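You operate a simulated robot arm through the tools that you are given. There is no shell and no other tool.

Carry out the task below with a simulated two-armed robot. There is one attempt and no reset: what you move stays moved.

JOB
Wind the backdrop on till no stains show.
Fine: free the high and low levers for the backdrop wheel and lock both again. Where these are worked on the way, their far stop is far enough and under half their travel is too little: low lever.

Only the result counts: the job must be done as asked and must still hold three seconds after the hand-in. Knocking over, shifting, dropping, spilling or breaking anything else fails it.

ROBOT AND FRAMES
Two 7-joint arms with fingered hands on one trunk that stands fixed in place. Base frame: the origin is at the foot of the trunk, x ahead of it, y to its left, z up. Units: m, rad, N and s.
The left shoulder is at [0.1, 0.125, 1.231], the right one opposite. With the tool pointing down near the work surface each hand reaches from about 0.1 to 0.82 m from the base axis, measured 20 degrees to its own side. Payload 3.7 kg a hand.
The tool frame of a hand sits at the grasp point between the pads (the TCP): z along the fingers, y along the line on which they close. The tips reach 0.025 m beyond it. The gripper opens to 0.088 m; its body begins 0.029 m behind the TCP. The gripper is a hand of 5 fingers: y runs from the thumb to the fingers, the wrist lies at [-0.013, -0.097, -0.162] in the tool frame, and closing takes about 1.5 s.
Orientation is that of the tool frame in the base frame, as [roll, pitch, yaw] about the fixed x, y, z axes, in that order (R = Rz(yaw) Ry(pitch) Rx(roll)). With the fingers straight down and the wrist toward the robot, the tool's x, y and z point along [0, 1, 0], [1, 0, 0] and [0, 0, -1] of the base frame.

CONTROLS
- The arms move only by the tool arm_command. It takes "left_motion", "right_motion" or both (then of equal length, played together; a hand with none holds still); each is a list of rows, each a list of 2 entries, a list of its own where there are three numbers: the shift along the tool's x, y, z in m, then the turn, a rotation vector about the tool's x, y, z in rad. In form: [[[x, y, z], [ax, ay, az]], ...]. A call has 1 to 20 rows; each row is the pose to reach, as a shift and turn from the pose commanded when the call began, along the tool's axes at that moment. "left_fingers" and "right_fingers" are, for a hand that has rows, the finger opening in m, from 0 to 0.088, set as the call begins (left out, the last holds). Each row takes 0.2 s and may step no farther than 0.05 m and 0.15 rad from the row before; otherwise, or with a gripper value out of range, the whole call is refused. Where a pose cannot be reached the arm comes as near as it can. A force on the tool above 70 N (or 10 N above the force at the start of the call, whichever is more), or a blocked arm, ends the call early, and 0.2 s more pass. Each finger travels about 0.045 m/s and halts on what it meets, pressing with about 23 N; the grip force reading is that of the motor and also rises with nothing between the fingers. The clock runs only during rows and for 0.2 s after the last one: add rows that repeat a pose to give the fingers time. It gives the time, the measured TCP pose, the force on the tool (base axes), the opening and the grip force at its end, in the units of the frame above (readings bear some noise), with the torque about the TCP (base axes, N m) and any sound that the robot's microphone picked up.
- Cameras (640 x 400 px; columns grow to the right, rows downward): "scene" is now at [0.1834, -0.043, 1.4098]; the picture's right is [-0.46, -0.89, 0.00], its down [-0.20, 0.10, -0.98] and it looks along [0.87, -0.45, -0.22] (base axes); focal length 237 px, centre (320, 200). "left" rides on the left gripper at [-0.059, -0.079, -0.105] in its tool frame; the picture's right is [-0.73, -0.32, 0.61], its down [0.62, -0.68, 0.38] and it looks along [0.29, 0.66, 0.70] (tool axes); focal length 234 px, centre (320, 200). "right" rides on the right gripper at [0.059, -0.079, -0.105] in its tool frame; the picture's right is [-0.73, 0.32, -0.61], its down [-0.62, -0.68, 0.38] and it looks along [-0.29, 0.66, 0.70] (tool axes); focal length 234 px, centre (320, 200).
- snapshot(camera): a new picture of that camera. No time passes.
- raise_lower(by): moves the trunk up (or, below 0, down) by that many m; the arms and the scene camera ride with it, the base frame stays. It gives what a move gives, with no picture.
- curl_fingers(index, middle, ring, little, thumb_bend, thumb_turn, hand): sets how far each is bent, from 0 (flat) to 1 (curled in); at 0.3 the hand is open as for a grip, at 0.7 the pads meet at the TCP. One left out holds its place. A second passes; each finger stops where it meets its share of the squeeze, and holds until it gets a number again. A gripper value or a shape takes the hand back. It gives what a move gives, with no picture; readings hold the bend of each and the force on index, middle, ring, little, thumb and palm. thumb_turn goes from beside the hand (0) to across from the fingers (1), as for a grip.
- grasp_type(shape, hand): the hand has 5 fingers and takes this shape, open, in about a second: jaw (thumb against the fingers, like two jaws); tri (thumb and two fingers); tip (a fingertip pinch); poke (one finger out to press); point (the index stretched); flat (the hand flat); cup (the hand cupped); fist (a fist). The gripper value then closes the fingers along that shape, each until it touches; the sizes above hold for jaw. It gives what a move gives, with no picture.
- turn_head(pan, tilt): turns the head with the scene camera to pan (to the left, within 1.396 rad either way) and tilt (down, from -0.506 to 1.204), counted from straight ahead of the robot (the tilt from the chest, where the trunk bows). It gives what a move gives.
- point_at(camera, pixels): there is no depth. For up to 12 entries [column, row, z] of the newest picture of that camera ("zoom" is the newest enlarged one), the place [x, y] in the base frame at which the ray of that pixel passes the height z, good to about 0.002 m. No time passes.
- zoom(camera, box): a new picture of the part [left, top, right, bottom] of that camera's present view, enlarged. No time passes.
- hand_in(): hands the job in; it is judged then, once.

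Leave the grippers open and the arms clear of the work at the hand-in unless told otherwise.

The tools are called as a command line: name --argument value ..., lists and objects as JSON in quotes. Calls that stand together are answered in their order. arm_command: Moves the arms, as the interface text tells. Its arguments: {"type":"object","properties":{"left_motion":{"type":"array","items":{"type":"array"}},"left_fingers":{"type":"number"},"right_motion":{"type":"array","items":{"type":"array"}},"right_fingers":{"type":"number"}},"required":[]} The other tools are called the same way: raise_lower (by) moves the trunk up or down; grasp_type (shape, hand) gives the hand a shape; curl_fingers (index, middle, ring, little, thumb_bend, thumb_turn, hand) moves the fingers one by one; turn_head (pan, tilt) turns the head that bears the scene camera; snapshot (camera) takes a picture; point_at (camera, pixels) gives the place at which the rays of pixels pass given heights; zoom (camera, box) takes an enlarged picture of a part of a camera's view; hand_in () hands the job in.

At the start:

```text
time: 0.0
left_tcp_pos: [0.5276, -0.0305, 1.3865]
left_tcp_rot: [3.14, 0.001, 1.571]
left_contact_force: [-0.1, -0.6, 1.0]
left_ft_torque: [0.0, -0.01, 0.0]
left_gripper_width: 0.0879
left_grip_force: 0.1
left_shape: jaw
left_bend: [0.3, 0.3, 0.3, 0.3, 0.3, 0.98]
left_finger forces: [0.0, 0.0, 0.0, 0.1, 0.1, 0.1]
right_tcp_pos: [0.3434, -0.3241, 1.399]
right_tcp_rot: [3.141, -0.001, 1.571]
right_contact_force: [-0.2, 0.1, 0.9]
right_ft_torque: [0.0, -0.04, -0.01]
right_gripper_width: 0.0877
right_grip_force: 0.1
right_shape: jaw
right_bend: [0.3, 0.3, 0.3, 0.3, 0.3, 0.98]
right_finger forces: [0.1, 0.1, 0.0, 0.1, 0.0, 0.0]
trunk travel left (down, up): [-0.25, 0.165]
head pan, tilt (commanded): [-0.475, 0.222]
```

scene: 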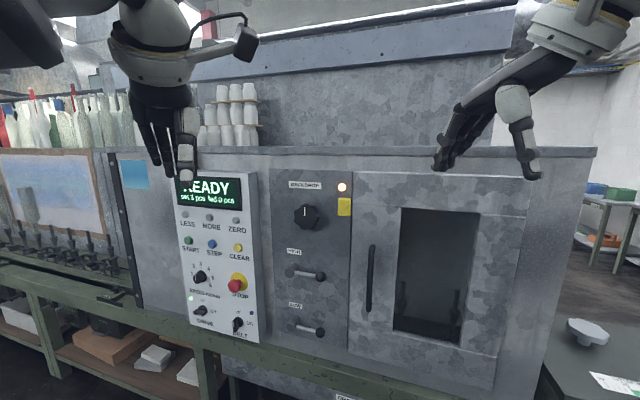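
right: 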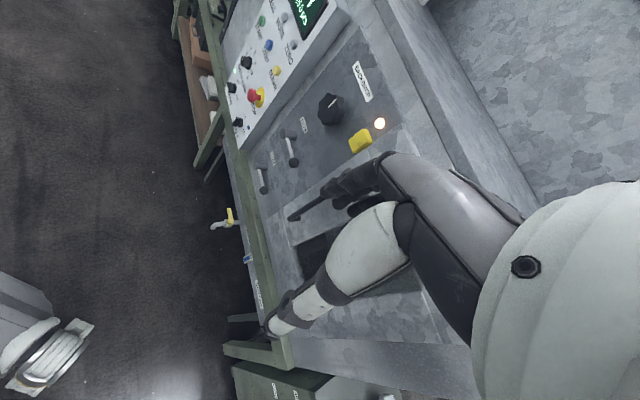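
left: 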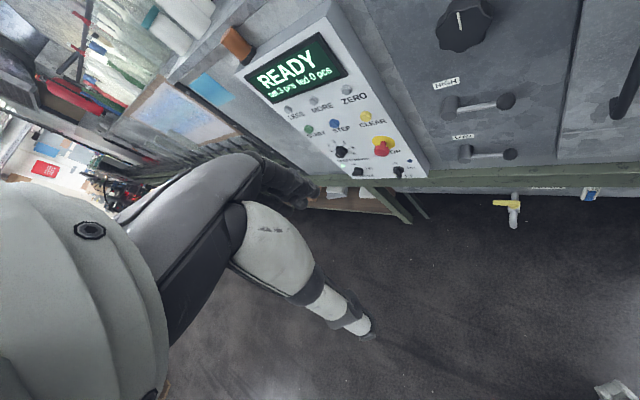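

I see a machine with a control panel, a knob labelled something like "BACKDROP", and two levers labelled HIGH and LOW. I'll zoom in on these first to read the labels.

zoom --camera "scene" --box '[260, 170, 360, 350]'

zoom --camera "scene" --box '[160, 160, 270, 350]'

zoom --camera "scene" --box '[0, 80, 160, 300]'

zoom --camera "scene" --box '[340, 150, 540, 400]'

```text
2.22 times, centred on (310, 260) of scene
```

zoom: 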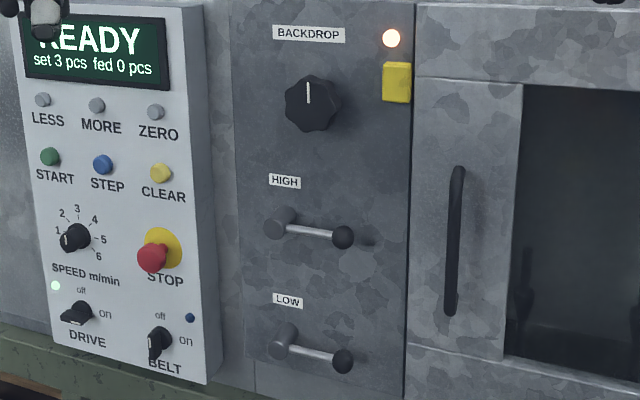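

```text
2.11 times, centred on (215, 255) of scene
```

zoom: 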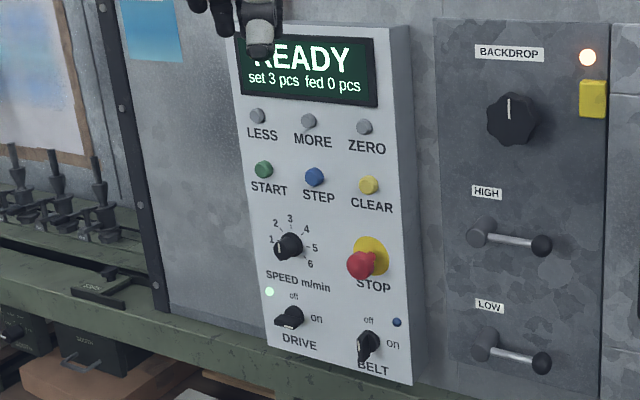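

```text
1.82 times, centred on (80, 190) of scene
```

zoom: 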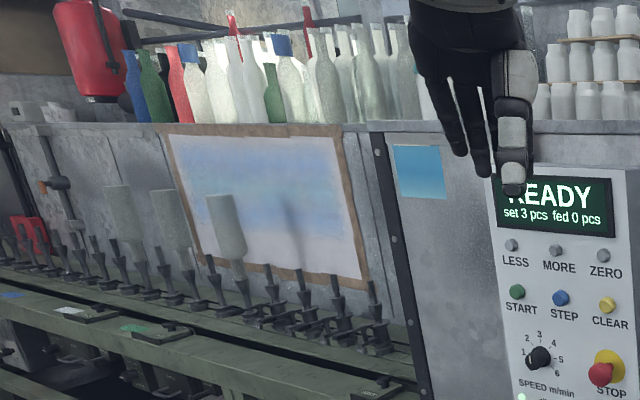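

```text
1.60 times, centred on (440, 275) of scene
```

zoom: 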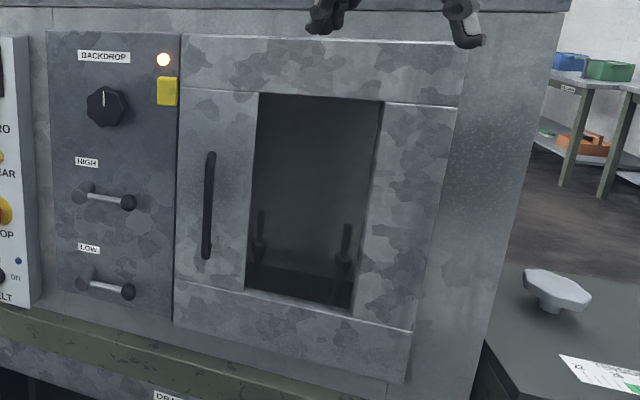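

The panel shows a BACKDROP knob with a lit lamp, and HIGH and LOW levers with hubs on the left. The board with blue stains on the left looks like the backdrop. I'll zoom further on each of these.

zoom --camera "scene" --box '[270, 175, 360, 231]'

zoom --camera "scene" --box '[270, 240, 360, 350]'

zoom --camera "scene" --box '[380, 200, 490, 350]'

zoom --camera "left" --box '[400, 0, 640, 180]'

zoom --camera "right" --box '[230, 40, 430, 240]'

```text
7.11 times, centred on (315, 203) of scene
```

zoom: 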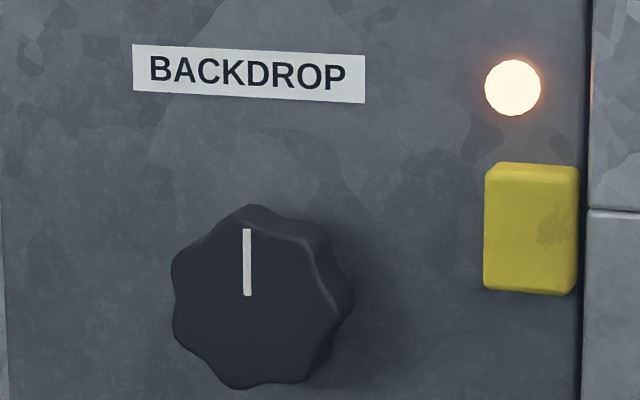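

```text
3.64 times, centred on (315, 295) of scene
```

zoom: 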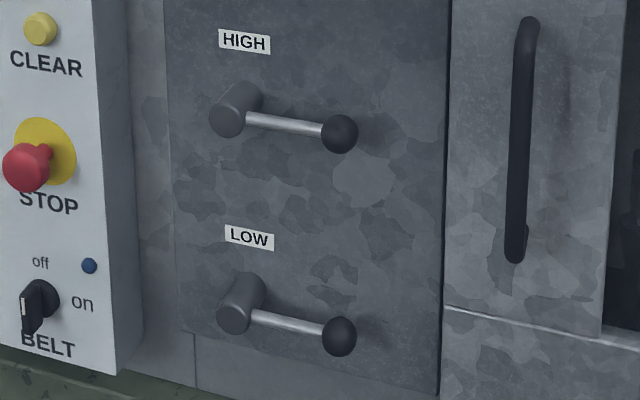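

```text
2.67 times, centred on (435, 275) of scene
```

zoom: 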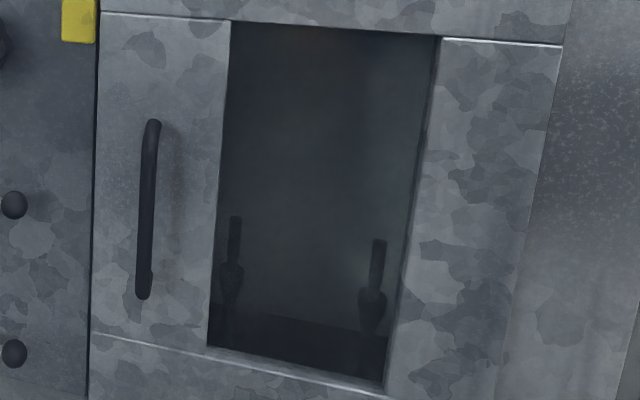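

```text
2.22 times, centred on (520, 90) of left
```

zoom: 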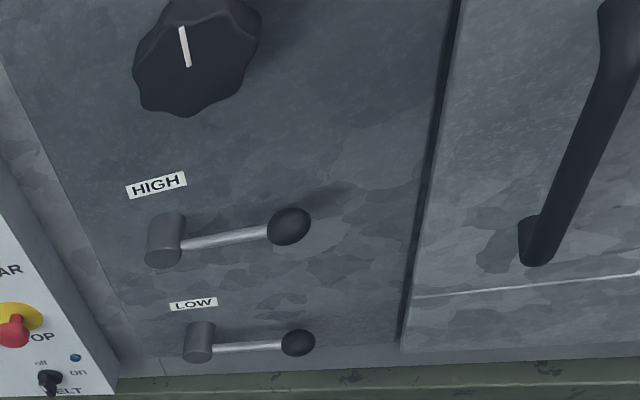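

```text
2.00 times, centred on (330, 140) of right
```

zoom: 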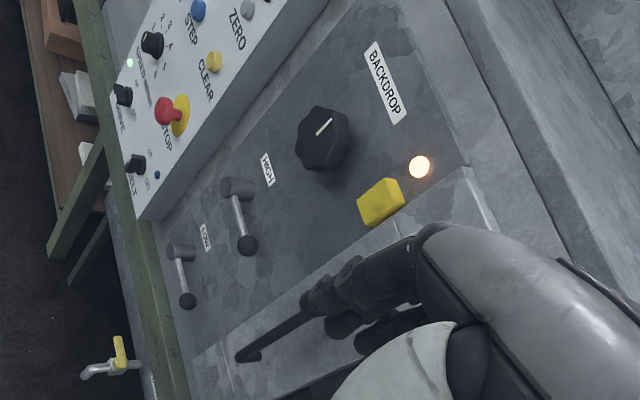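

The yellow block sits beside the door and the lamp above it is lit. I'll turn the head left to look at the stained board and the rest of the machine.

turn_head --pan 0.2 --tilt 0.3

snapshot --camera "scene"

```text
time: 1.1
left_tcp_pos: [0.5283, -0.0302, 1.387]
left_tcp_rot: [3.141, 0.001, 1.57]
left_contact_force: [0.7, 0.6, 0.8]
left_ft_torque: [0.0, 0.01, -0.02]
left_gripper_width: 0.0876
left_grip_force: 0.0
left_shape: jaw
left_bend: [0.3, 0.3, 0.3, 0.3, 0.3, 0.98]
left_finger forces: [0.1, 0.0, 0.1, 0.1, 0.0, 0.1]
right_tcp_pos: [0.3434, -0.3261, 1.3993]
right_tcp_rot: [-3.14, 0.0, 1.572]
right_contact_force: [-0.7, 0.2, 0.5]
right_ft_torque: [-0.03, 0.02, -0.01]
right_gripper_width: 0.0877
right_grip_force: 0.0
right_shape: jaw
right_bend: [0.3, 0.3, 0.3, 0.3, 0.3, 0.98]
right_finger forces: [0.0, 0.0, 0.0, 0.1, 0.0, 0.0]
trunk travel left (down, up): [-0.25, 0.165]
head pan, tilt (commanded): [0.201, 0.3]
```

```text
taken
```

scene: 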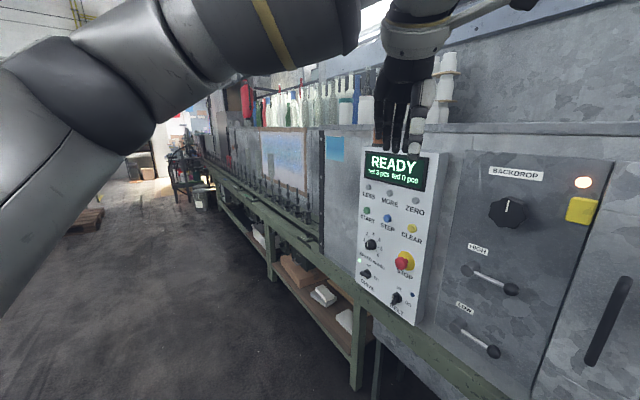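

I'll zoom in on the stained panel around (283,155) and on the blue square.

zoom --camera "scene" --box '[230, 110, 350, 210]'

zoom --camera "scene" --box '[430, 150, 640, 370]'

turn_head --pan -0.9 --tilt 0.3

snapshot --camera "scene"

```text
4.00 times, centred on (290, 160) of scene
```

zoom: 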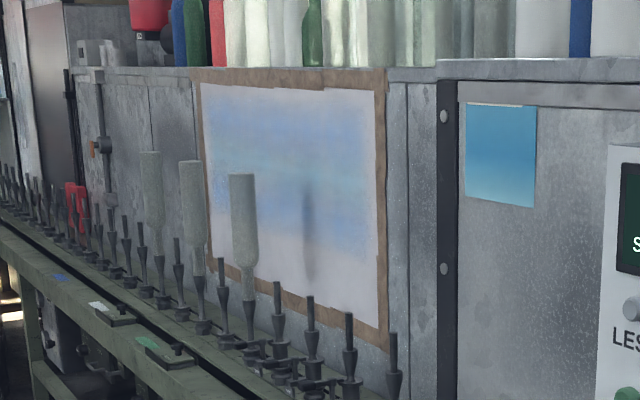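

```text
1.82 times, centred on (535, 260) of scene
```

zoom: 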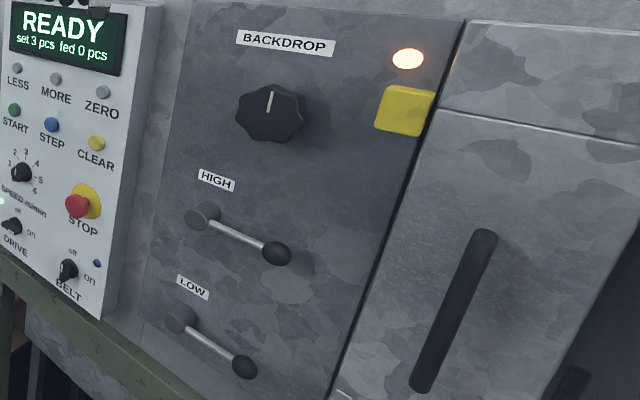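

```text
time: 2.4
left_tcp_pos: [0.5273, -0.0307, 1.3867]
left_tcp_rot: [-3.14, 0.002, 1.57]
left_contact_force: [-0.4, -0.3, 0.6]
left_ft_torque: [0.01, 0.01, -0.03]
left_gripper_width: 0.0876
left_grip_force: 0.1
left_shape: jaw
left_bend: [0.3, 0.3, 0.3, 0.3, 0.3, 0.98]
left_finger forces: [0.0, 0.0, 0.1, 0.1, 0.0, 0.1]
right_tcp_pos: [0.3435, -0.3256, 1.3988]
right_tcp_rot: [-3.141, 0.0, 1.571]
right_contact_force: [-0.3, -0.2, 1.0]
right_ft_torque: [0.0, 0.02, 0.02]
right_gripper_width: 0.0877
right_grip_force: 0.1
right_shape: jaw
right_bend: [0.3, 0.3, 0.3, 0.3, 0.3, 0.98]
right_finger forces: [0.0, 0.0, 0.0, 0.0, 0.0, 0.0]
trunk travel left (down, up): [-0.25, 0.165]
head pan, tilt (commanded): [-0.901, 0.3]
```

```text
taken
```

scene: 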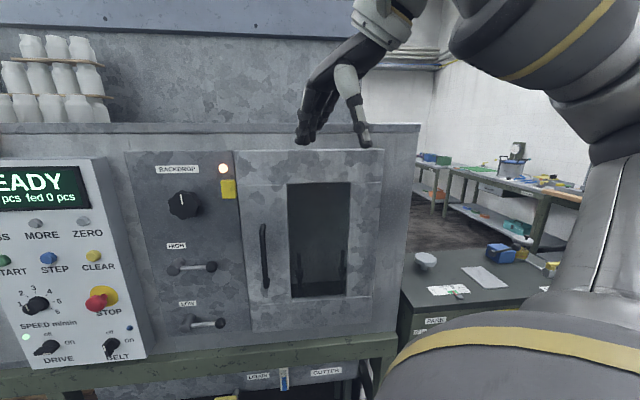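

The scene now faces the panel. To get 3D positions I'll cast rays through the same features in the left, right and scene pictures, at two heights each.

snapshot --camera "left"

snapshot --camera "right"

zoom --camera "scene" --box '[120, 150, 250, 340]'

zoom --camera "scene" --box '[230, 150, 400, 330]'

```text
taken
```

left: 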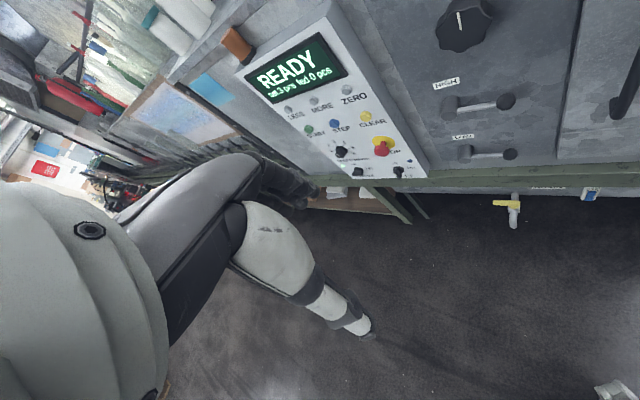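

```text
taken
```

right: 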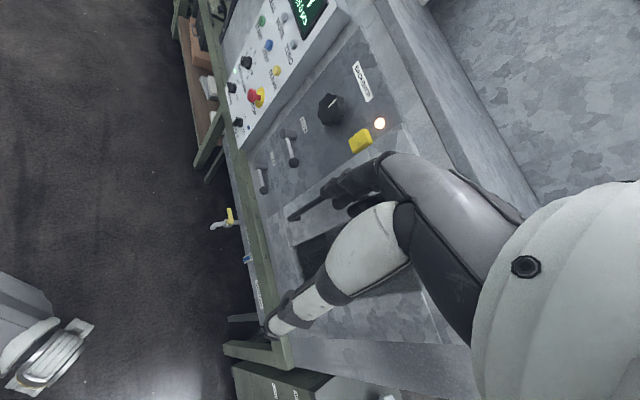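

```text
2.11 times, centred on (185, 245) of scene
```

zoom: 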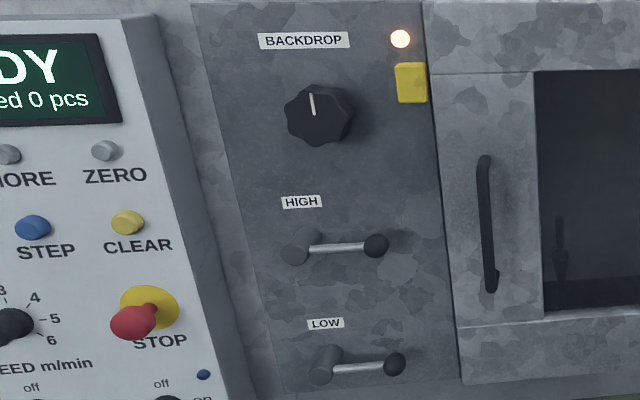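

```text
2.22 times, centred on (315, 240) of scene
```

zoom: 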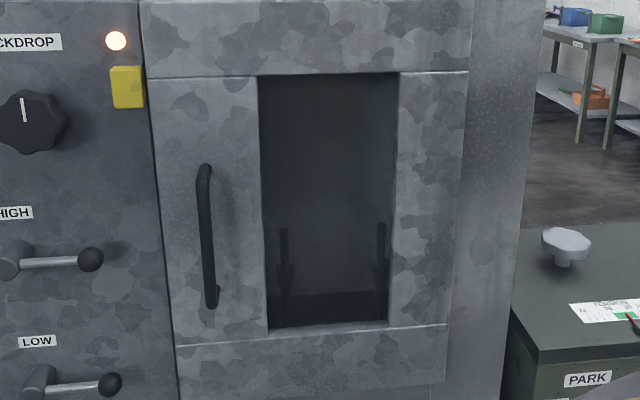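

I'll take rays for the knob mark, the HIGH ball and the LOW ball in each camera.

point_at --camera "left" --pixels '[[458.8, 20.7, 1.3], [458.8, 20.7, 1.1], [505.6, 101.7, 1.2], [505.6, 101.7, 1.0], [509.6, 154.4, 1.1], [509.6, 154.4, 0.9]]'

point_at --camera "right" --pixels '[[332, 103.5, 1.3], [332, 103.5, 1.1], [293.5, 162.5, 1.2], [293.5, 162.5, 1.0], [263.5, 190.5, 1.1], [263.5, 190.5, 0.9]]'

point_at --camera "scene" --pixels '[[181.2, 199.5, 1.3], [181.2, 199.5, 1.1], [211.5, 266.3, 1.2], [211.5, 266.3, 1.0], [220.5, 322.7, 1.1], [220.5, 322.7, 0.9]]'

```text
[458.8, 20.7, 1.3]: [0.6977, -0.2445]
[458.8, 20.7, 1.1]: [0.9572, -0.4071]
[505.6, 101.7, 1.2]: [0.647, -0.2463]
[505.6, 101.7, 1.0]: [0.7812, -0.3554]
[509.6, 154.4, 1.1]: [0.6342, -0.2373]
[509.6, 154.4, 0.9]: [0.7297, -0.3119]
```

```text
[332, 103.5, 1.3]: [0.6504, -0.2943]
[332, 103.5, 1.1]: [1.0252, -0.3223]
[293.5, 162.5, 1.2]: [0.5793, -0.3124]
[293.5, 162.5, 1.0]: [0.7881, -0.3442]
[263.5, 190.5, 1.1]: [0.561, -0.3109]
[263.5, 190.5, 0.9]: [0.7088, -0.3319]
```

```text
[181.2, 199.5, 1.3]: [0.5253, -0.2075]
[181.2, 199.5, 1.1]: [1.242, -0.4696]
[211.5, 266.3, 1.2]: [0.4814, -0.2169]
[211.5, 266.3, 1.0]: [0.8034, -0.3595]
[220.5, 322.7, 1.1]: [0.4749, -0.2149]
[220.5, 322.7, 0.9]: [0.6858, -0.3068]
```

From the rays, HIGH ball ≈ (0.767,-0.343,1.02), LOW ball ≈ (0.769,-0.342,0.82), knob face ≈ (0.804,-0.308,1.22). Now I'll get rays for panel-plane points: the label ends and the lamp.

point_at --camera "left" --pixels '[[433.1, 86.9, 1.2], [433.1, 86.9, 1.0], [459.6, 80.5, 1.2], [459.6, 80.5, 1.0], [452.9, 138.6, 1.0], [452.9, 138.6, 0.8], [473.6, 135.9, 1.0], [473.6, 135.9, 0.8], [450.2, 108, 1.1], [450.2, 108, 0.9]]'

point_at --camera "right" --pixels '[[301.5, 117, 1.2], [301.5, 117, 1.0], [306.5, 132.5, 1.2], [306.5, 132.5, 1.0], [271, 153, 1.0], [271, 153, 0.8], [274.5, 164, 1.0], [274.5, 164, 0.8], [380, 123, 1.3], [380, 123, 1.2], [360, 141, 1.3], [360, 141, 1.2]]'

point_at --camera "scene" --pixels '[[167.5, 246.4, 1.2], [167.5, 246.4, 1.0], [185.5, 245.5, 1.2], [185.5, 245.5, 1.0], [179.3, 304.2, 1.0], [179.3, 304.2, 0.8], [195.9, 302.8, 1.0], [195.9, 302.8, 0.8], [222.9, 168.2, 1.3], [222.9, 168.2, 1.2], [228, 190, 1.3], [228, 190, 1.2]]'

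```text
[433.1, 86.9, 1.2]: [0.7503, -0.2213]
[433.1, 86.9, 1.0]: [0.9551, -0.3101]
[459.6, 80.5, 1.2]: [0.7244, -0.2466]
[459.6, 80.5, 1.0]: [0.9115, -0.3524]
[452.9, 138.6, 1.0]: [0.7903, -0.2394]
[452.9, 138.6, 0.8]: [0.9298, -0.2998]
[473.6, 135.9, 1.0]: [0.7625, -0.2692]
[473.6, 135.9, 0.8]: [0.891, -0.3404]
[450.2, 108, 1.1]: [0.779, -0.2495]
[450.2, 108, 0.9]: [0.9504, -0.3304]
```

```text
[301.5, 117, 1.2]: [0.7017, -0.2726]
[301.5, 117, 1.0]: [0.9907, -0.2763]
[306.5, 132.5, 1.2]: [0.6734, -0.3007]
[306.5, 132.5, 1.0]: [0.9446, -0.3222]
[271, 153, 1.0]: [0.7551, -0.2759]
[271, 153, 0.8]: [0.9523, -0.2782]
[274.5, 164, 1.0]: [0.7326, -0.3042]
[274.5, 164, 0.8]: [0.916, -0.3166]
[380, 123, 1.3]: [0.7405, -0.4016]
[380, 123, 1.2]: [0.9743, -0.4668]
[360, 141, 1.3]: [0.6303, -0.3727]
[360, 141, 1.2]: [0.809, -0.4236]
```

```text
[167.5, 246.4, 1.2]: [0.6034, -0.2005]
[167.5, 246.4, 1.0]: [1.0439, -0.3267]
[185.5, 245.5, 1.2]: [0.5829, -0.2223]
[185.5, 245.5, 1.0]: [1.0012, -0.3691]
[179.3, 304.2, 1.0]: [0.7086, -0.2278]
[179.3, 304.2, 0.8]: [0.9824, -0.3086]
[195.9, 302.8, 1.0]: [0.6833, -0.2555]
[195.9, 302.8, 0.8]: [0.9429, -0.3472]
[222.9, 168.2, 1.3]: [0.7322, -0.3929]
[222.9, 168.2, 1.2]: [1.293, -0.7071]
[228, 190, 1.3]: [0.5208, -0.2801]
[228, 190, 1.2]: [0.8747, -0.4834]
```

The panel plane faces roughly along (-0.7, 0.7). I'll look closely into the dark window, at the object on the side table, and at the wood-framed sheet again.

zoom --camera "scene" --box '[280, 175, 360, 305]'

zoom --camera "scene" --box '[395, 235, 560, 330]'

turn_head --pan -0.9 --tilt 0.8

snapshot --camera "scene"

```text
3.08 times, centred on (320, 240) of scene
```

zoom: 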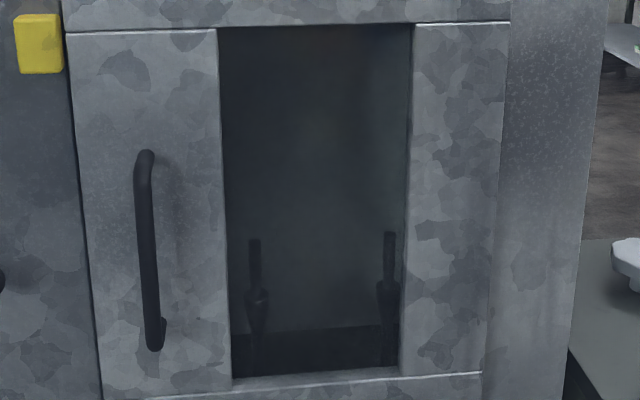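

```text
3.88 times, centred on (478, 282) of scene
```

zoom: 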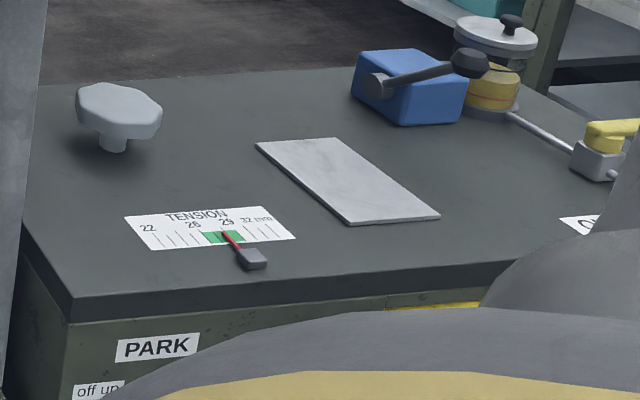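

```text
time: 3.3
left_tcp_pos: [0.5271, -0.0295, 1.3869]
left_tcp_rot: [-3.14, 0.001, 1.571]
left_contact_force: [-1.2, -1.5, -1.2]
left_ft_torque: [0.0, 0.0, -0.02]
left_gripper_width: 0.0878
left_grip_force: 0.0
left_shape: jaw
left_bend: [0.3, 0.3, 0.3, 0.3, 0.3, 0.98]
left_finger forces: [0.0, 0.0, 0.0, 0.0, 0.0, 0.1]
right_tcp_pos: [0.343, -0.326, 1.3999]
right_tcp_rot: [-3.141, 0.001, 1.571]
right_contact_force: [0.2, -0.2, 0.3]
right_ft_torque: [-0.01, 0.01, 0.01]
right_gripper_width: 0.0873
right_grip_force: 0.1
right_shape: jaw
right_bend: [0.3, 0.3, 0.3, 0.3, 0.3, 0.98]
right_finger forces: [0.0, 0.0, 0.0, 0.0, 0.0, 0.0]
trunk travel left (down, up): [-0.25, 0.165]
head pan, tilt (commanded): [-0.901, 0.799]
```

```text
taken
```

scene: 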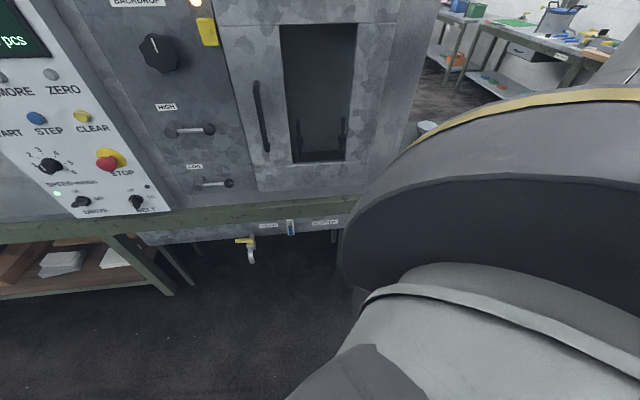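

There are other stations (tension gauge, PARK table) that I must leave alone. I'll pull the left arm up and back to clear the view. The right hand turns to point into the panel (fingers above, thumb below), and I'll stop about 0.15 m short of the HIGH lever ball, moving in stages.

turn_head --pan -0.5 --tilt 0.3

arm_command --left_motion '[[[0.03, -0.02, 0], [0, 0, 0]], [[0.06, -0.04, 0], [0, 0, 0]], [[0.09, -0.06, 0], [0, 0, 0]], [[0.12, -0.08, 0], [0, 0, 0]], [[0.15, -0.1, 0], [0, 0, 0]], [[0.18, -0.12, 0], [0, 0, 0]], [[0.2, -0.14, 0], [0, 0, 0]]]' --right_motion '[[[0.0062, 0.0227, 0.027], [-0.1058, -0.0439, 0.0439]], [[0.0124, 0.0454, 0.054], [-0.2117, -0.0877, 0.0877]], [[0.0187, 0.0681, 0.081], [-0.3175, -0.1316, 0.1316]], [[0.0249, 0.0907, 0.108], [-0.4234, -0.1754, 0.1754]], [[0.0311, 0.1134, 0.135], [-0.5293, -0.2193, 0.2193]], [[0.0373, 0.1361, 0.162], [-0.6351, -0.2631, 0.2631]], [[0.0436, 0.1588, 0.1885], [-0.741, -0.307, 0.307]]]'

snapshot --camera "scene"

```text
time: 4.2
left_tcp_pos: [0.5276, -0.0293, 1.387]
left_tcp_rot: [-3.141, -0.002, 1.57]
left_contact_force: [0.3, -0.1, 0.2]
left_ft_torque: [0.02, -0.01, 0.0]
left_gripper_width: 0.0879
left_grip_force: 0.0
left_shape: jaw
left_bend: [0.3, 0.3, 0.3, 0.3, 0.3, 0.98]
left_finger forces: [0.0, 0.0, 0.1, 0.0, 0.0, 0.1]
right_tcp_pos: [0.3436, -0.3263, 1.3999]
right_tcp_rot: [-3.141, 0.0, 1.571]
right_contact_force: [-0.1, 1.2, 0.6]
right_ft_torque: [-0.01, -0.01, 0.01]
right_gripper_width: 0.0877
right_grip_force: 0.0
right_shape: jaw
right_bend: [0.3, 0.3, 0.3, 0.3, 0.3, 0.98]
right_finger forces: [0.0, 0.1, 0.0, 0.1, 0.1, 0.0]
trunk travel left (down, up): [-0.25, 0.165]
head pan, tilt (commanded): [-0.499, 0.3]
```

```text
time: 5.8
left_tcp_pos: [0.3893, 0.1699, 1.3848]
left_tcp_rot: [3.141, 0.003, 1.572]
left_contact_force: [0.3, 0.5, -0.3]
left_ft_torque: [0.04, 0.02, 0.03]
left_gripper_width: 0.0877
left_grip_force: 0.1
left_shape: jaw
left_bend: [0.3, 0.3, 0.3, 0.3, 0.3, 0.98]
left_finger forces: [0.1, 0.0, 0.1, 0.1, 0.0, 0.0]
right_tcp_pos: [0.5248, -0.2838, 1.215]
right_tcp_rot: [2.355, 0.165, 1.178]
right_contact_force: [-0.2, 0.6, 0.4]
right_ft_torque: [-0.04, 0.0, -0.02]
right_gripper_width: 0.0878
right_grip_force: 0.1
right_shape: jaw
right_bend: [0.3, 0.3, 0.3, 0.3, 0.3, 0.98]
right_finger forces: [0.0, 0.1, 0.0, 0.0, 0.0, 0.0]
right hand out of reach, approached as far as the arm can: row 5, 6, 7
trunk travel left (down, up): [-0.25, 0.165]
head pan, tilt (commanded): [-0.499, 0.3]
```

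```text
taken
```

scene: 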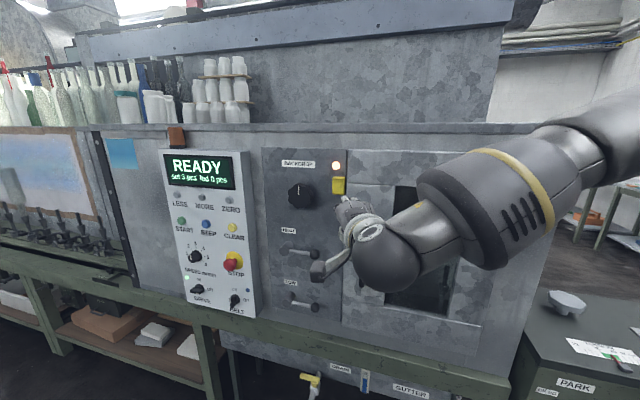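

The orientation followed exactly, but the position was off because the wrist was too close to the shoulder, not too far. I'll continue outward to the standoff pose near the HIGH ball.

arm_command --right_motion '[[[0.018, -0.0068, 0.0285], [-0.1058, -0.0439, 0.0439]], [[0.0359, -0.0136, 0.0571], [-0.2117, -0.0877, 0.0877]], [[0.0539, -0.0204, 0.0856], [-0.3175, -0.1316, 0.1316]], [[0.0719, -0.0271, 0.1141], [-0.4234, -0.1754, 0.1754]], [[0.0899, -0.0339, 0.1426], [-0.5293, -0.2193, 0.2193]], [[0.1078, -0.0407, 0.1712], [-0.6351, -0.2631, 0.2631]], [[0.1258, -0.0475, 0.1997], [-0.741, -0.307, 0.307]]]'

snapshot --camera "scene"

snapshot --camera "right"

```text
time: 7.4
left_tcp_pos: [0.3895, 0.1684, 1.3851]
left_tcp_rot: [3.141, 0.0, 1.569]
left_contact_force: [0.3, 0.7, 0.1]
left_ft_torque: [0.02, 0.0, -0.01]
left_gripper_width: 0.0878
left_grip_force: 0.0
left_shape: jaw
left_bend: [0.3, 0.3, 0.3, 0.3, 0.3, 0.98]
left_finger forces: [0.0, 0.1, 0.0, 0.0, 0.0, 0.0]
right_tcp_pos: [0.6832, -0.3372, 1.1499]
right_tcp_rot: [1.583, 0.008, 0.8]
right_contact_force: [-0.8, -0.4, -0.3]
right_ft_torque: [-0.01, -0.01, 0.0]
right_gripper_width: 0.0878
right_grip_force: 0.2
right_shape: jaw
right_bend: [0.3, 0.3, 0.3, 0.3, 0.3, 0.98]
right_finger forces: [0.1, 0.1, 0.0, 0.0, 0.0, 0.0]
right hand out of reach, approached as far as the arm can: row 4, 5, 6, 7
trunk travel left (down, up): [-0.25, 0.165]
head pan, tilt (commanded): [-0.499, 0.3]
```

```text
taken
```

scene: 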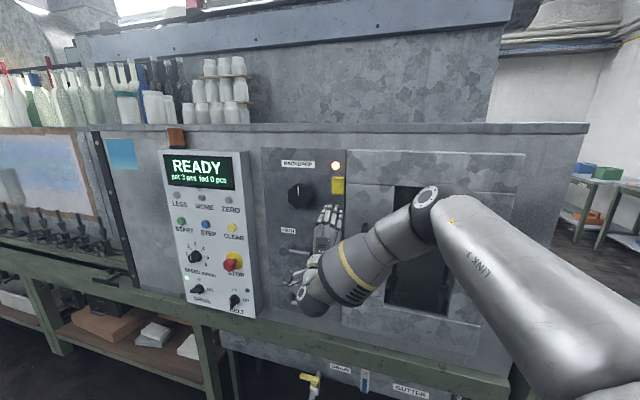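

```text
taken
```

right: 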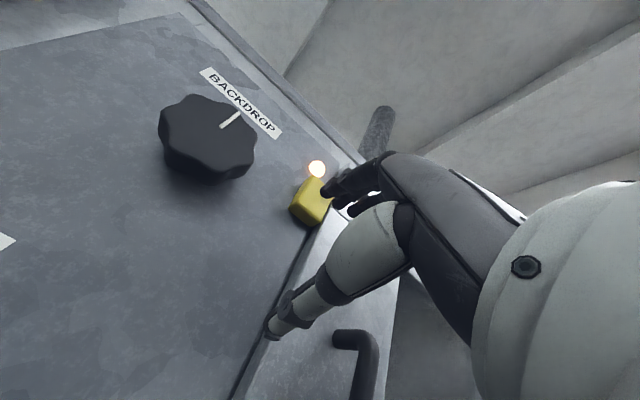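

The right arm can't reach this pointing pose at the lever: it ended 0.1 m off to the right and high. The left arm's forearm lines up much better with the panel normal, so I'll back the right hand away from the panel and return it to its start pose.

arm_command --right_motion '[[[0, 0, -0.05], [0, 0, 0]], [[0, 0.0, -0.1], [0, 0, 0]], [[-0.03, 0.03, -0.12], [0.124, 0.051, -0.051]], [[-0.05, 0.06, -0.14], [0.247, 0.102, -0.102]], [[-0.07, 0.085, -0.155], [0.371, 0.154, -0.154]], [[-0.09, 0.11, -0.17], [0.494, 0.205, -0.205]], [[-0.11, 0.135, -0.185], [0.618, 0.256, -0.256]], [[-0.13, 0.16, -0.2], [0.741, 0.307, -0.307]], [[-0.15, 0.18, -0.21], [0.865, 0.358, -0.358]], [[-0.17, 0.2, -0.22], [0.988, 0.409, -0.409]], [[-0.19, 0.215, -0.23], [1.112, 0.461, -0.461]], [[-0.21, 0.23, -0.24], [1.235, 0.512, -0.512]], [[-0.23, 0.24, -0.247], [1.359, 0.563, -0.563]], [[-0.23, 0.249, -0.247], [1.482, 0.614, -0.614]]]'

snapshot --camera "scene"

```text
time: 10.4
left_tcp_pos: [0.3878, 0.1691, 1.3855]
left_tcp_rot: [3.141, 0.002, 1.57]
left_contact_force: [0.0, 0.7, -0.2]
left_ft_torque: [0.02, 0.0, 0.0]
left_gripper_width: 0.0877
left_grip_force: 0.1
left_shape: jaw
left_bend: [0.3, 0.3, 0.3, 0.3, 0.3, 0.98]
left_finger forces: [0.0, 0.0, 0.0, 0.1, 0.0, 0.0]
right_tcp_pos: [0.3427, -0.3274, 1.4008]
right_tcp_rot: [-3.139, 0.001, 1.572]
right_contact_force: [0.5, -0.6, 0.0]
right_ft_torque: [0.0, 0.05, -0.02]
right_gripper_width: 0.0879
right_grip_force: 0.1
right_shape: jaw
right_bend: [0.3, 0.3, 0.3, 0.3, 0.3, 0.98]
right_finger forces: [0.0, 0.1, 0.1, 0.0, 0.1, 0.0]
right hand out of reach, approached as far as the arm can: row 1, 2, 3, 4, 6, 7, 8, 9
trunk travel left (down, up): [-0.25, 0.165]
head pan, tilt (commanded): [-0.499, 0.3]
```

```text
taken
```

scene: 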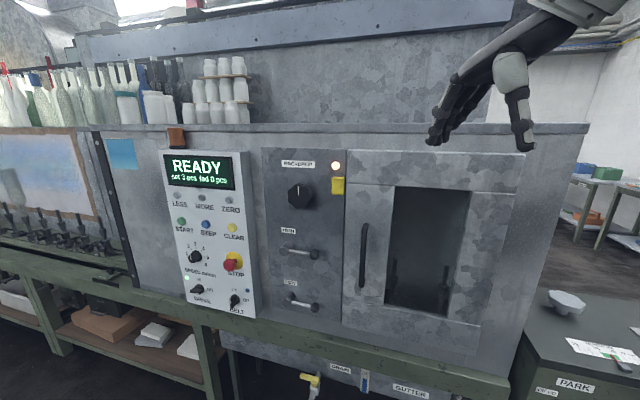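

The right arm is back at its start pose. Now I'll bring the left arm forward and rotate it halfway toward the panel-pointing pose.

arm_command --left_motion '[[[-0.04, 0.0284, 0], [0, 0, 0]], [[-0.08, 0.0568, 0], [0, 0, 0]], [[-0.12, 0.0852, 0], [0, 0, 0]], [[-0.16, 0.1136, 0], [0, 0, 0]], [[-0.199, 0.142, 0], [0, 0, 0]], [[-0.211, 0.154, 0.031], [-0.1235, -0.0512, 0.0512]], [[-0.222, 0.165, 0.062], [-0.247, -0.1023, 0.1023]], [[-0.234, 0.177, 0.093], [-0.3705, -0.1535, 0.1535]], [[-0.246, 0.189, 0.124], [-0.494, -0.2047, 0.2047]], [[-0.257, 0.2, 0.155], [-0.6175, -0.2558, 0.2558]], [[-0.269, 0.212, 0.186], [-0.741, -0.307, 0.307]]]'

snapshot --camera "scene"

```text
time: 12.8
left_tcp_pos: [0.5942, -0.0992, 1.2098]
left_tcp_rot: [2.402, 0.166, 1.2]
left_contact_force: [-0.1, 0.3, -0.2]
left_ft_torque: [0.01, -0.01, -0.01]
left_gripper_width: 0.0877
left_grip_force: 0.1
left_shape: jaw
left_bend: [0.3, 0.3, 0.3, 0.3, 0.3, 0.98]
left_finger forces: [0.0, 0.1, 0.0, 0.0, 0.0, 0.0]
left hand out of reach, approached as far as the arm can: row 11
right_tcp_pos: [0.3439, -0.3284, 1.4009]
right_tcp_rot: [3.14, -0.001, 1.57]
right_contact_force: [0.0, 0.1, 0.6]
right_ft_torque: [0.05, 0.0, 0.02]
right_gripper_width: 0.0879
right_grip_force: 0.1
right_shape: jaw
right_bend: [0.3, 0.3, 0.3, 0.3, 0.3, 0.98]
right_finger forces: [0.0, 0.1, 0.0, 0.0, 0.0, 0.0]
trunk travel left (down, up): [-0.25, 0.165]
head pan, tilt (commanded): [-0.499, 0.3]
```

```text
taken
```

scene: 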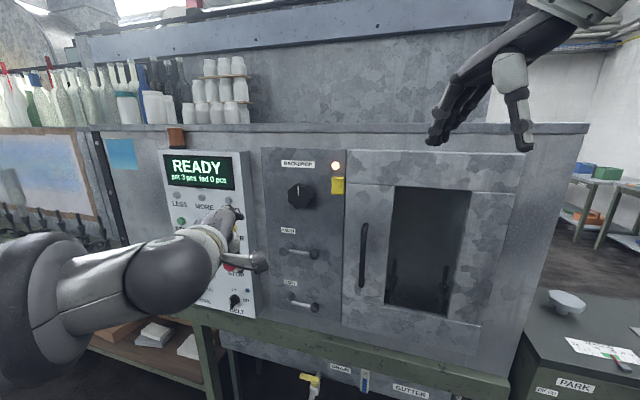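

One row was slightly out of reach, but it ended close. The control panel's buttons are in front of the left hand, so I'll look through the left camera to check clearance before continuing.

snapshot --camera "left"

zoom --camera "scene" --box '[150, 140, 350, 330]'

```text
taken
```

left: 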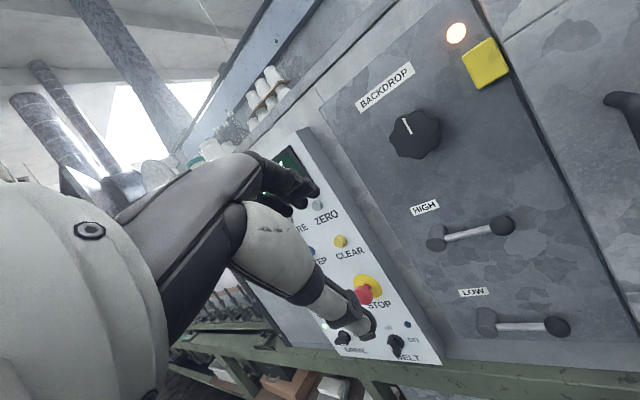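

```text
2.11 times, centred on (250, 235) of scene
```

zoom: 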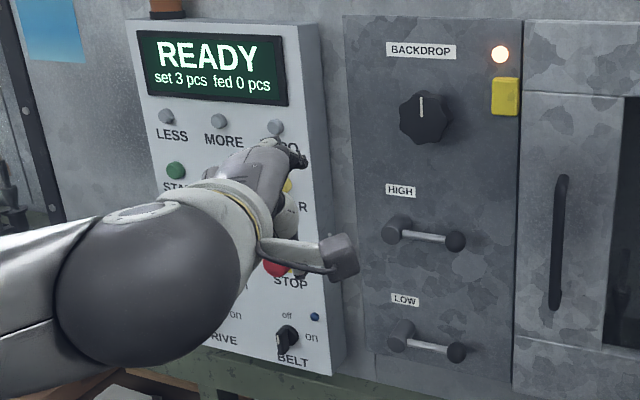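

I'll triangulate the BELT LED and the control box's right edge to know how far the control box sticks out.

point_at --camera "left" --pixels '[[408, 324, 1.0], [408, 324, 0.8], [414, 124, 1.3], [414, 124, 1.2], [502, 225, 1.1], [502, 225, 1.0], [557, 327, 0.9], [557, 327, 0.8]]'

point_at --camera "scene" --pixels '[[247.2, 290.5, 1.0], [247.2, 290.5, 0.8], [300, 189, 1.3], [300, 189, 1.2], [314, 254.4, 1.1], [314, 254.4, 1.0], [315, 307, 0.9], [315, 307, 0.8]]'

```text
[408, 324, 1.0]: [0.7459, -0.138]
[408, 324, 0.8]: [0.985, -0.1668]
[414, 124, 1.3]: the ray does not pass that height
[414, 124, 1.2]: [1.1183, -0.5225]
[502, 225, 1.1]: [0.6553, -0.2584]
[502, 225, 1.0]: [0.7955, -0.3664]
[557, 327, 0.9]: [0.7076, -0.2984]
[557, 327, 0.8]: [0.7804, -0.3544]
```

```text
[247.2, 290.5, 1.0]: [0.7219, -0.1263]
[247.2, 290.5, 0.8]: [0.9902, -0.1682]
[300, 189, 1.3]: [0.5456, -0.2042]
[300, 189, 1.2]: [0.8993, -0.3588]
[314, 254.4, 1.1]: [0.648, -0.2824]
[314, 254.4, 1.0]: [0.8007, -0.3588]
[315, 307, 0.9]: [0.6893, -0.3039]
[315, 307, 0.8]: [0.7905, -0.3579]
```

The control box sticks out only about 0.03 m from the panel, so there is clearance. I'll continue the left hand to the standoff pose in front of the HIGH ball, pointing straight into the panel.

arm_command --left_motion '[[[-0.009, -0.0067, 0.0281], [-0.0978, -0.0401, 0.0406]], [[-0.018, -0.0134, 0.0563], [-0.1957, -0.0802, 0.0813]], [[-0.0269, -0.0201, 0.0844], [-0.2935, -0.1202, 0.1219]], [[-0.0359, -0.0268, 0.1126], [-0.3914, -0.1603, 0.1625]], [[-0.0449, -0.0335, 0.1407], [-0.4892, -0.2004, 0.2031]], [[-0.0539, -0.0402, 0.1688], [-0.587, -0.2405, 0.2438]], [[-0.0628, -0.0469, 0.197], [-0.6849, -0.2805, 0.2844]], [[-0.0718, -0.0536, 0.2251], [-0.7827, -0.3206, 0.325]]]'

snapshot --camera "scene"

snapshot --camera "left"

```text
time: 13.9
left_tcp_pos: [0.6594, -0.0381, 1.25]
left_tcp_rot: [2.014, 0.436, 1.37]
left_contact_force: [-0.7, 0.1, 0.0]
left_ft_torque: [-0.02, -0.01, -0.01]
left_gripper_width: 0.088
left_grip_force: 0.1
left_shape: jaw
left_bend: [0.3, 0.3, 0.3, 0.3, 0.3, 0.98]
left_finger forces: [0.1, 0.1, 0.1, 0.0, 0.0, 0.0]
left hand out of reach, approached as far as the arm can: row 1, 2, 3, 4, 5
right_tcp_pos: [0.3453, -0.3235, 1.4011]
right_tcp_rot: [3.141, 0.003, 1.57]
right_contact_force: [1.2, 0.8, -0.5]
right_ft_torque: [-0.04, 0.0, 0.0]
right_gripper_width: 0.0878
right_grip_force: 0.1
right_shape: jaw
right_bend: [0.3, 0.3, 0.3, 0.3, 0.3, 0.98]
right_finger forces: [0.0, 0.0, 0.0, 0.1, 0.0, 0.1]
trunk travel left (down, up): [-0.25, 0.165]
head pan, tilt (commanded): [-0.499, 0.3]
stopped in row 5 (left hand): the arm was blocked; the commanded pose is now the measured one
```

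```text
taken
```

scene: 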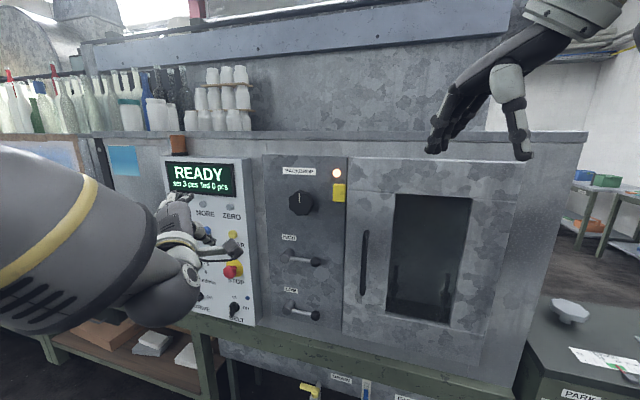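

```text
taken
```

left: 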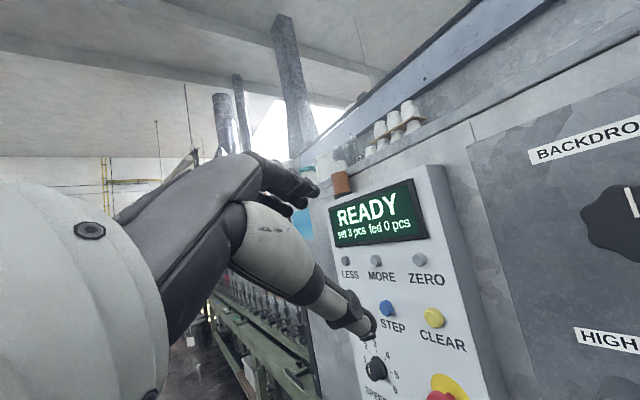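

The left arm got blocked because it was too folded. I'll unfold it: fingers pointing straight down, hand yawed to face the panel, further forward and lower. From there I'll try pitching up.

arm_command --left_motion '[[[0.0051, -0.0387, 0.0172], [0.1003, 0.0045, 0.0633]], [[0.0103, -0.0775, 0.0344], [0.2006, 0.009, 0.1266]], [[0.0155, -0.1162, 0.0517], [0.3009, 0.0135, 0.1899]], [[0.0206, -0.1549, 0.0689], [0.4012, 0.018, 0.2532]], [[0.0258, -0.1936, 0.0861], [0.5015, 0.0225, 0.3165]], [[0.0309, -0.2324, 0.1033], [0.6018, 0.027, 0.3798]], [[0.0361, -0.2711, 0.1205], [0.7021, 0.0315, 0.4431]], [[0.0412, -0.3098, 0.1377], [0.8024, 0.036, 0.5064]], [[0.0463, -0.3485, 0.155], [0.9027, 0.0405, 0.5697]], [[0.0515, -0.387, 0.172], [1.003, 0.045, 0.633]], [[0.0566, -0.42, 0.189], [1.1033, 0.0495, 0.6963]], [[0.0618, -0.44, 0.2], [1.2036, 0.054, 0.7596]]]'

snapshot --camera "scene"

```text
time: 16.5
left_tcp_pos: [0.6241, -0.1852, 0.7869]
left_tcp_rot: [3.137, -0.011, 0.78]
left_contact_force: [-1.6, -0.9, 0.3]
left_ft_torque: [-0.01, 0.03, 0.03]
left_gripper_width: 0.0879
left_grip_force: 0.1
left_shape: jaw
left_bend: [0.3, 0.3, 0.3, 0.3, 0.3, 0.98]
left_finger forces: [0.1, 0.0, 0.1, 0.0, 0.0, 0.1]
left hand out of reach, approached as far as the arm can: row 1, 2, 3, 4, 5, 6, 7, 8
right_tcp_pos: [0.3437, -0.327, 1.4012]
right_tcp_rot: [3.141, 0.0, 1.571]
right_contact_force: [0.4, -0.7, 0.5]
right_ft_torque: [0.04, 0.0, -0.04]
right_gripper_width: 0.0878
right_grip_force: 0.0
right_shape: jaw
right_bend: [0.3, 0.3, 0.3, 0.3, 0.3, 0.98]
right_finger forces: [0.0, 0.0, 0.1, 0.0, 0.0, 0.1]
trunk travel left (down, up): [-0.25, 0.165]
head pan, tilt (commanded): [-0.499, 0.3]
```

```text
taken
```

scene: 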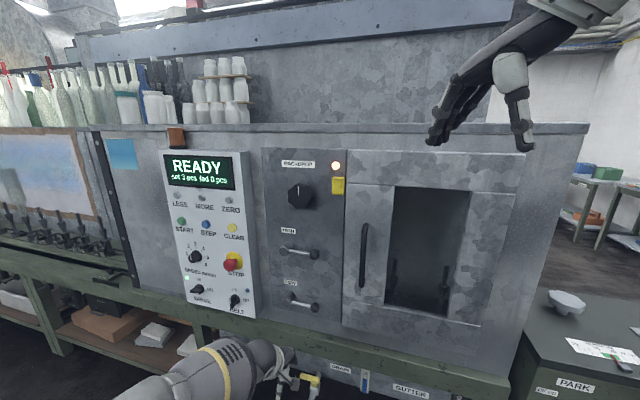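

The left hand reached the fingers-down pose facing the panel. Now I'll pitch it up about its wrist so that the fingers point into the panel.

arm_command --left_motion '[[[0, 0.0231, -0.0163], [-0.149, 0, 0]], [[0, 0.0435, -0.0359], [-0.298, 0, 0]], [[0, 0.0608, -0.0583], [-0.447, 0, 0]], [[0, 0.0745, -0.0831], [-0.596, 0, 0]], [[0, 0.0844, -0.1096], [-0.745, 0, 0]], [[0, 0.0902, -0.1373], [-0.894, 0, 0]], [[0, 0.0918, -0.1655], [-1.043, 0, 0]], [[0, 0.0891, -0.1937], [-1.192, 0, 0]], [[0, 0.0823, -0.2212], [-1.341, 0, 0]], [[0, 0.0715, -0.2473], [-1.49, 0, 0]], [[0, 0.065, -0.259], [-1.571, 0, 0]]]'

snapshot --camera "scene"

snapshot --camera "left"

```text
time: 18.9
left_tcp_pos: [0.6805, -0.2173, 1.0489]
left_tcp_rot: [1.567, -0.01, 0.78]
left_contact_force: [-0.9, -0.5, -0.1]
left_ft_torque: [-0.01, -0.01, 0.0]
left_gripper_width: 0.0879
left_grip_force: 0.0
left_shape: jaw
left_bend: [0.3, 0.3, 0.3, 0.3, 0.3, 0.98]
left_finger forces: [0.1, 0.0, 0.1, 0.0, 0.1, 0.1]
left hand out of reach, approached as far as the arm can: row 9, 10, 11
right_tcp_pos: [0.3435, -0.3283, 1.4006]
right_tcp_rot: [-3.141, 0.0, 1.568]
right_contact_force: [-0.2, 0.9, 0.0]
right_ft_torque: [0.02, 0.01, 0.01]
right_gripper_width: 0.0876
right_grip_force: 0.0
right_shape: jaw
right_bend: [0.3, 0.3, 0.3, 0.3, 0.3, 0.98]
right_finger forces: [0.0, 0.1, 0.1, 0.0, 0.1, 0.0]
trunk travel left (down, up): [-0.25, 0.165]
head pan, tilt (commanded): [-0.499, 0.3]
```

```text
taken
```

scene: 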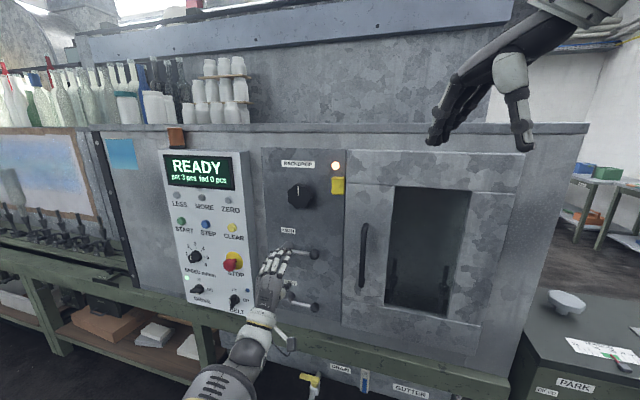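

```text
taken
```

left: 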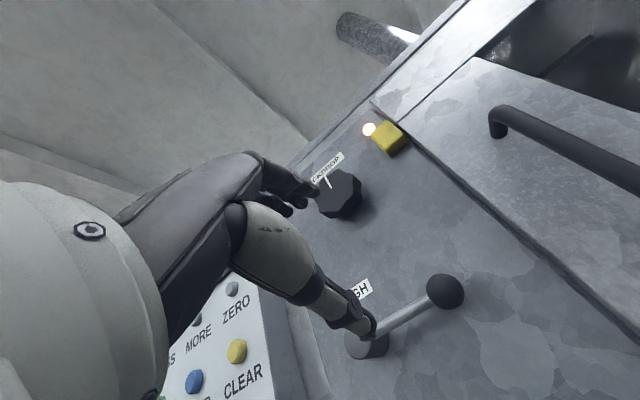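

The left hand now points straight into the panel near the HIGH lever, with a good elbow-low posture. Distances are near the arm's limit, so I'll lower the trunk 0.15 m to gain reach.

raise_lower --by -0.15

snapshot --camera "scene"

snapshot --camera "left"

```text
time: 20.7
left_tcp_pos: [0.6597, -0.2182, 0.6505]
left_tcp_rot: [1.909, 0.317, 0.833]
left_contact_force: [0.4, -0.3, 0.4]
left_ft_torque: [0.02, 0.0, -0.01]
left_gripper_width: 0.0879
left_grip_force: 0.0
left_shape: jaw
left_bend: [0.3, 0.3, 0.3, 0.3, 0.3, 0.98]
left_finger forces: [0.0, 0.0, 0.0, 0.0, 0.0, 0.0]
right_tcp_pos: [0.3412, -0.3292, 1.2512]
right_tcp_rot: [3.141, -0.001, 1.571]
right_contact_force: [0.1, 0.5, 0.1]
right_ft_torque: [0.0, -0.02, -0.04]
right_gripper_width: 0.088
right_grip_force: 0.0
right_shape: jaw
right_bend: [0.3, 0.3, 0.3, 0.3, 0.3, 0.98]
right_finger forces: [0.0, 0.0, 0.0, 0.0, 0.0, 0.0]
trunk travel left (down, up): [-0.1, 0.316]
head pan, tilt (commanded): [-0.499, 0.3]
```

```text
taken
```

scene: 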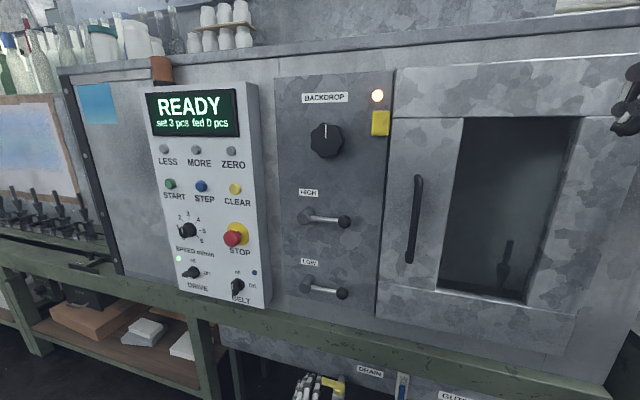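

```text
taken
```

left: 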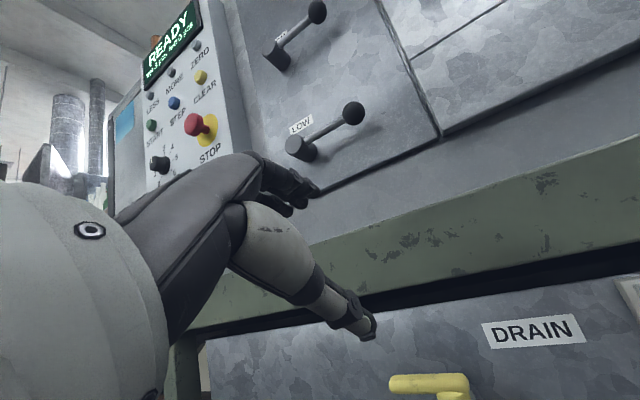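

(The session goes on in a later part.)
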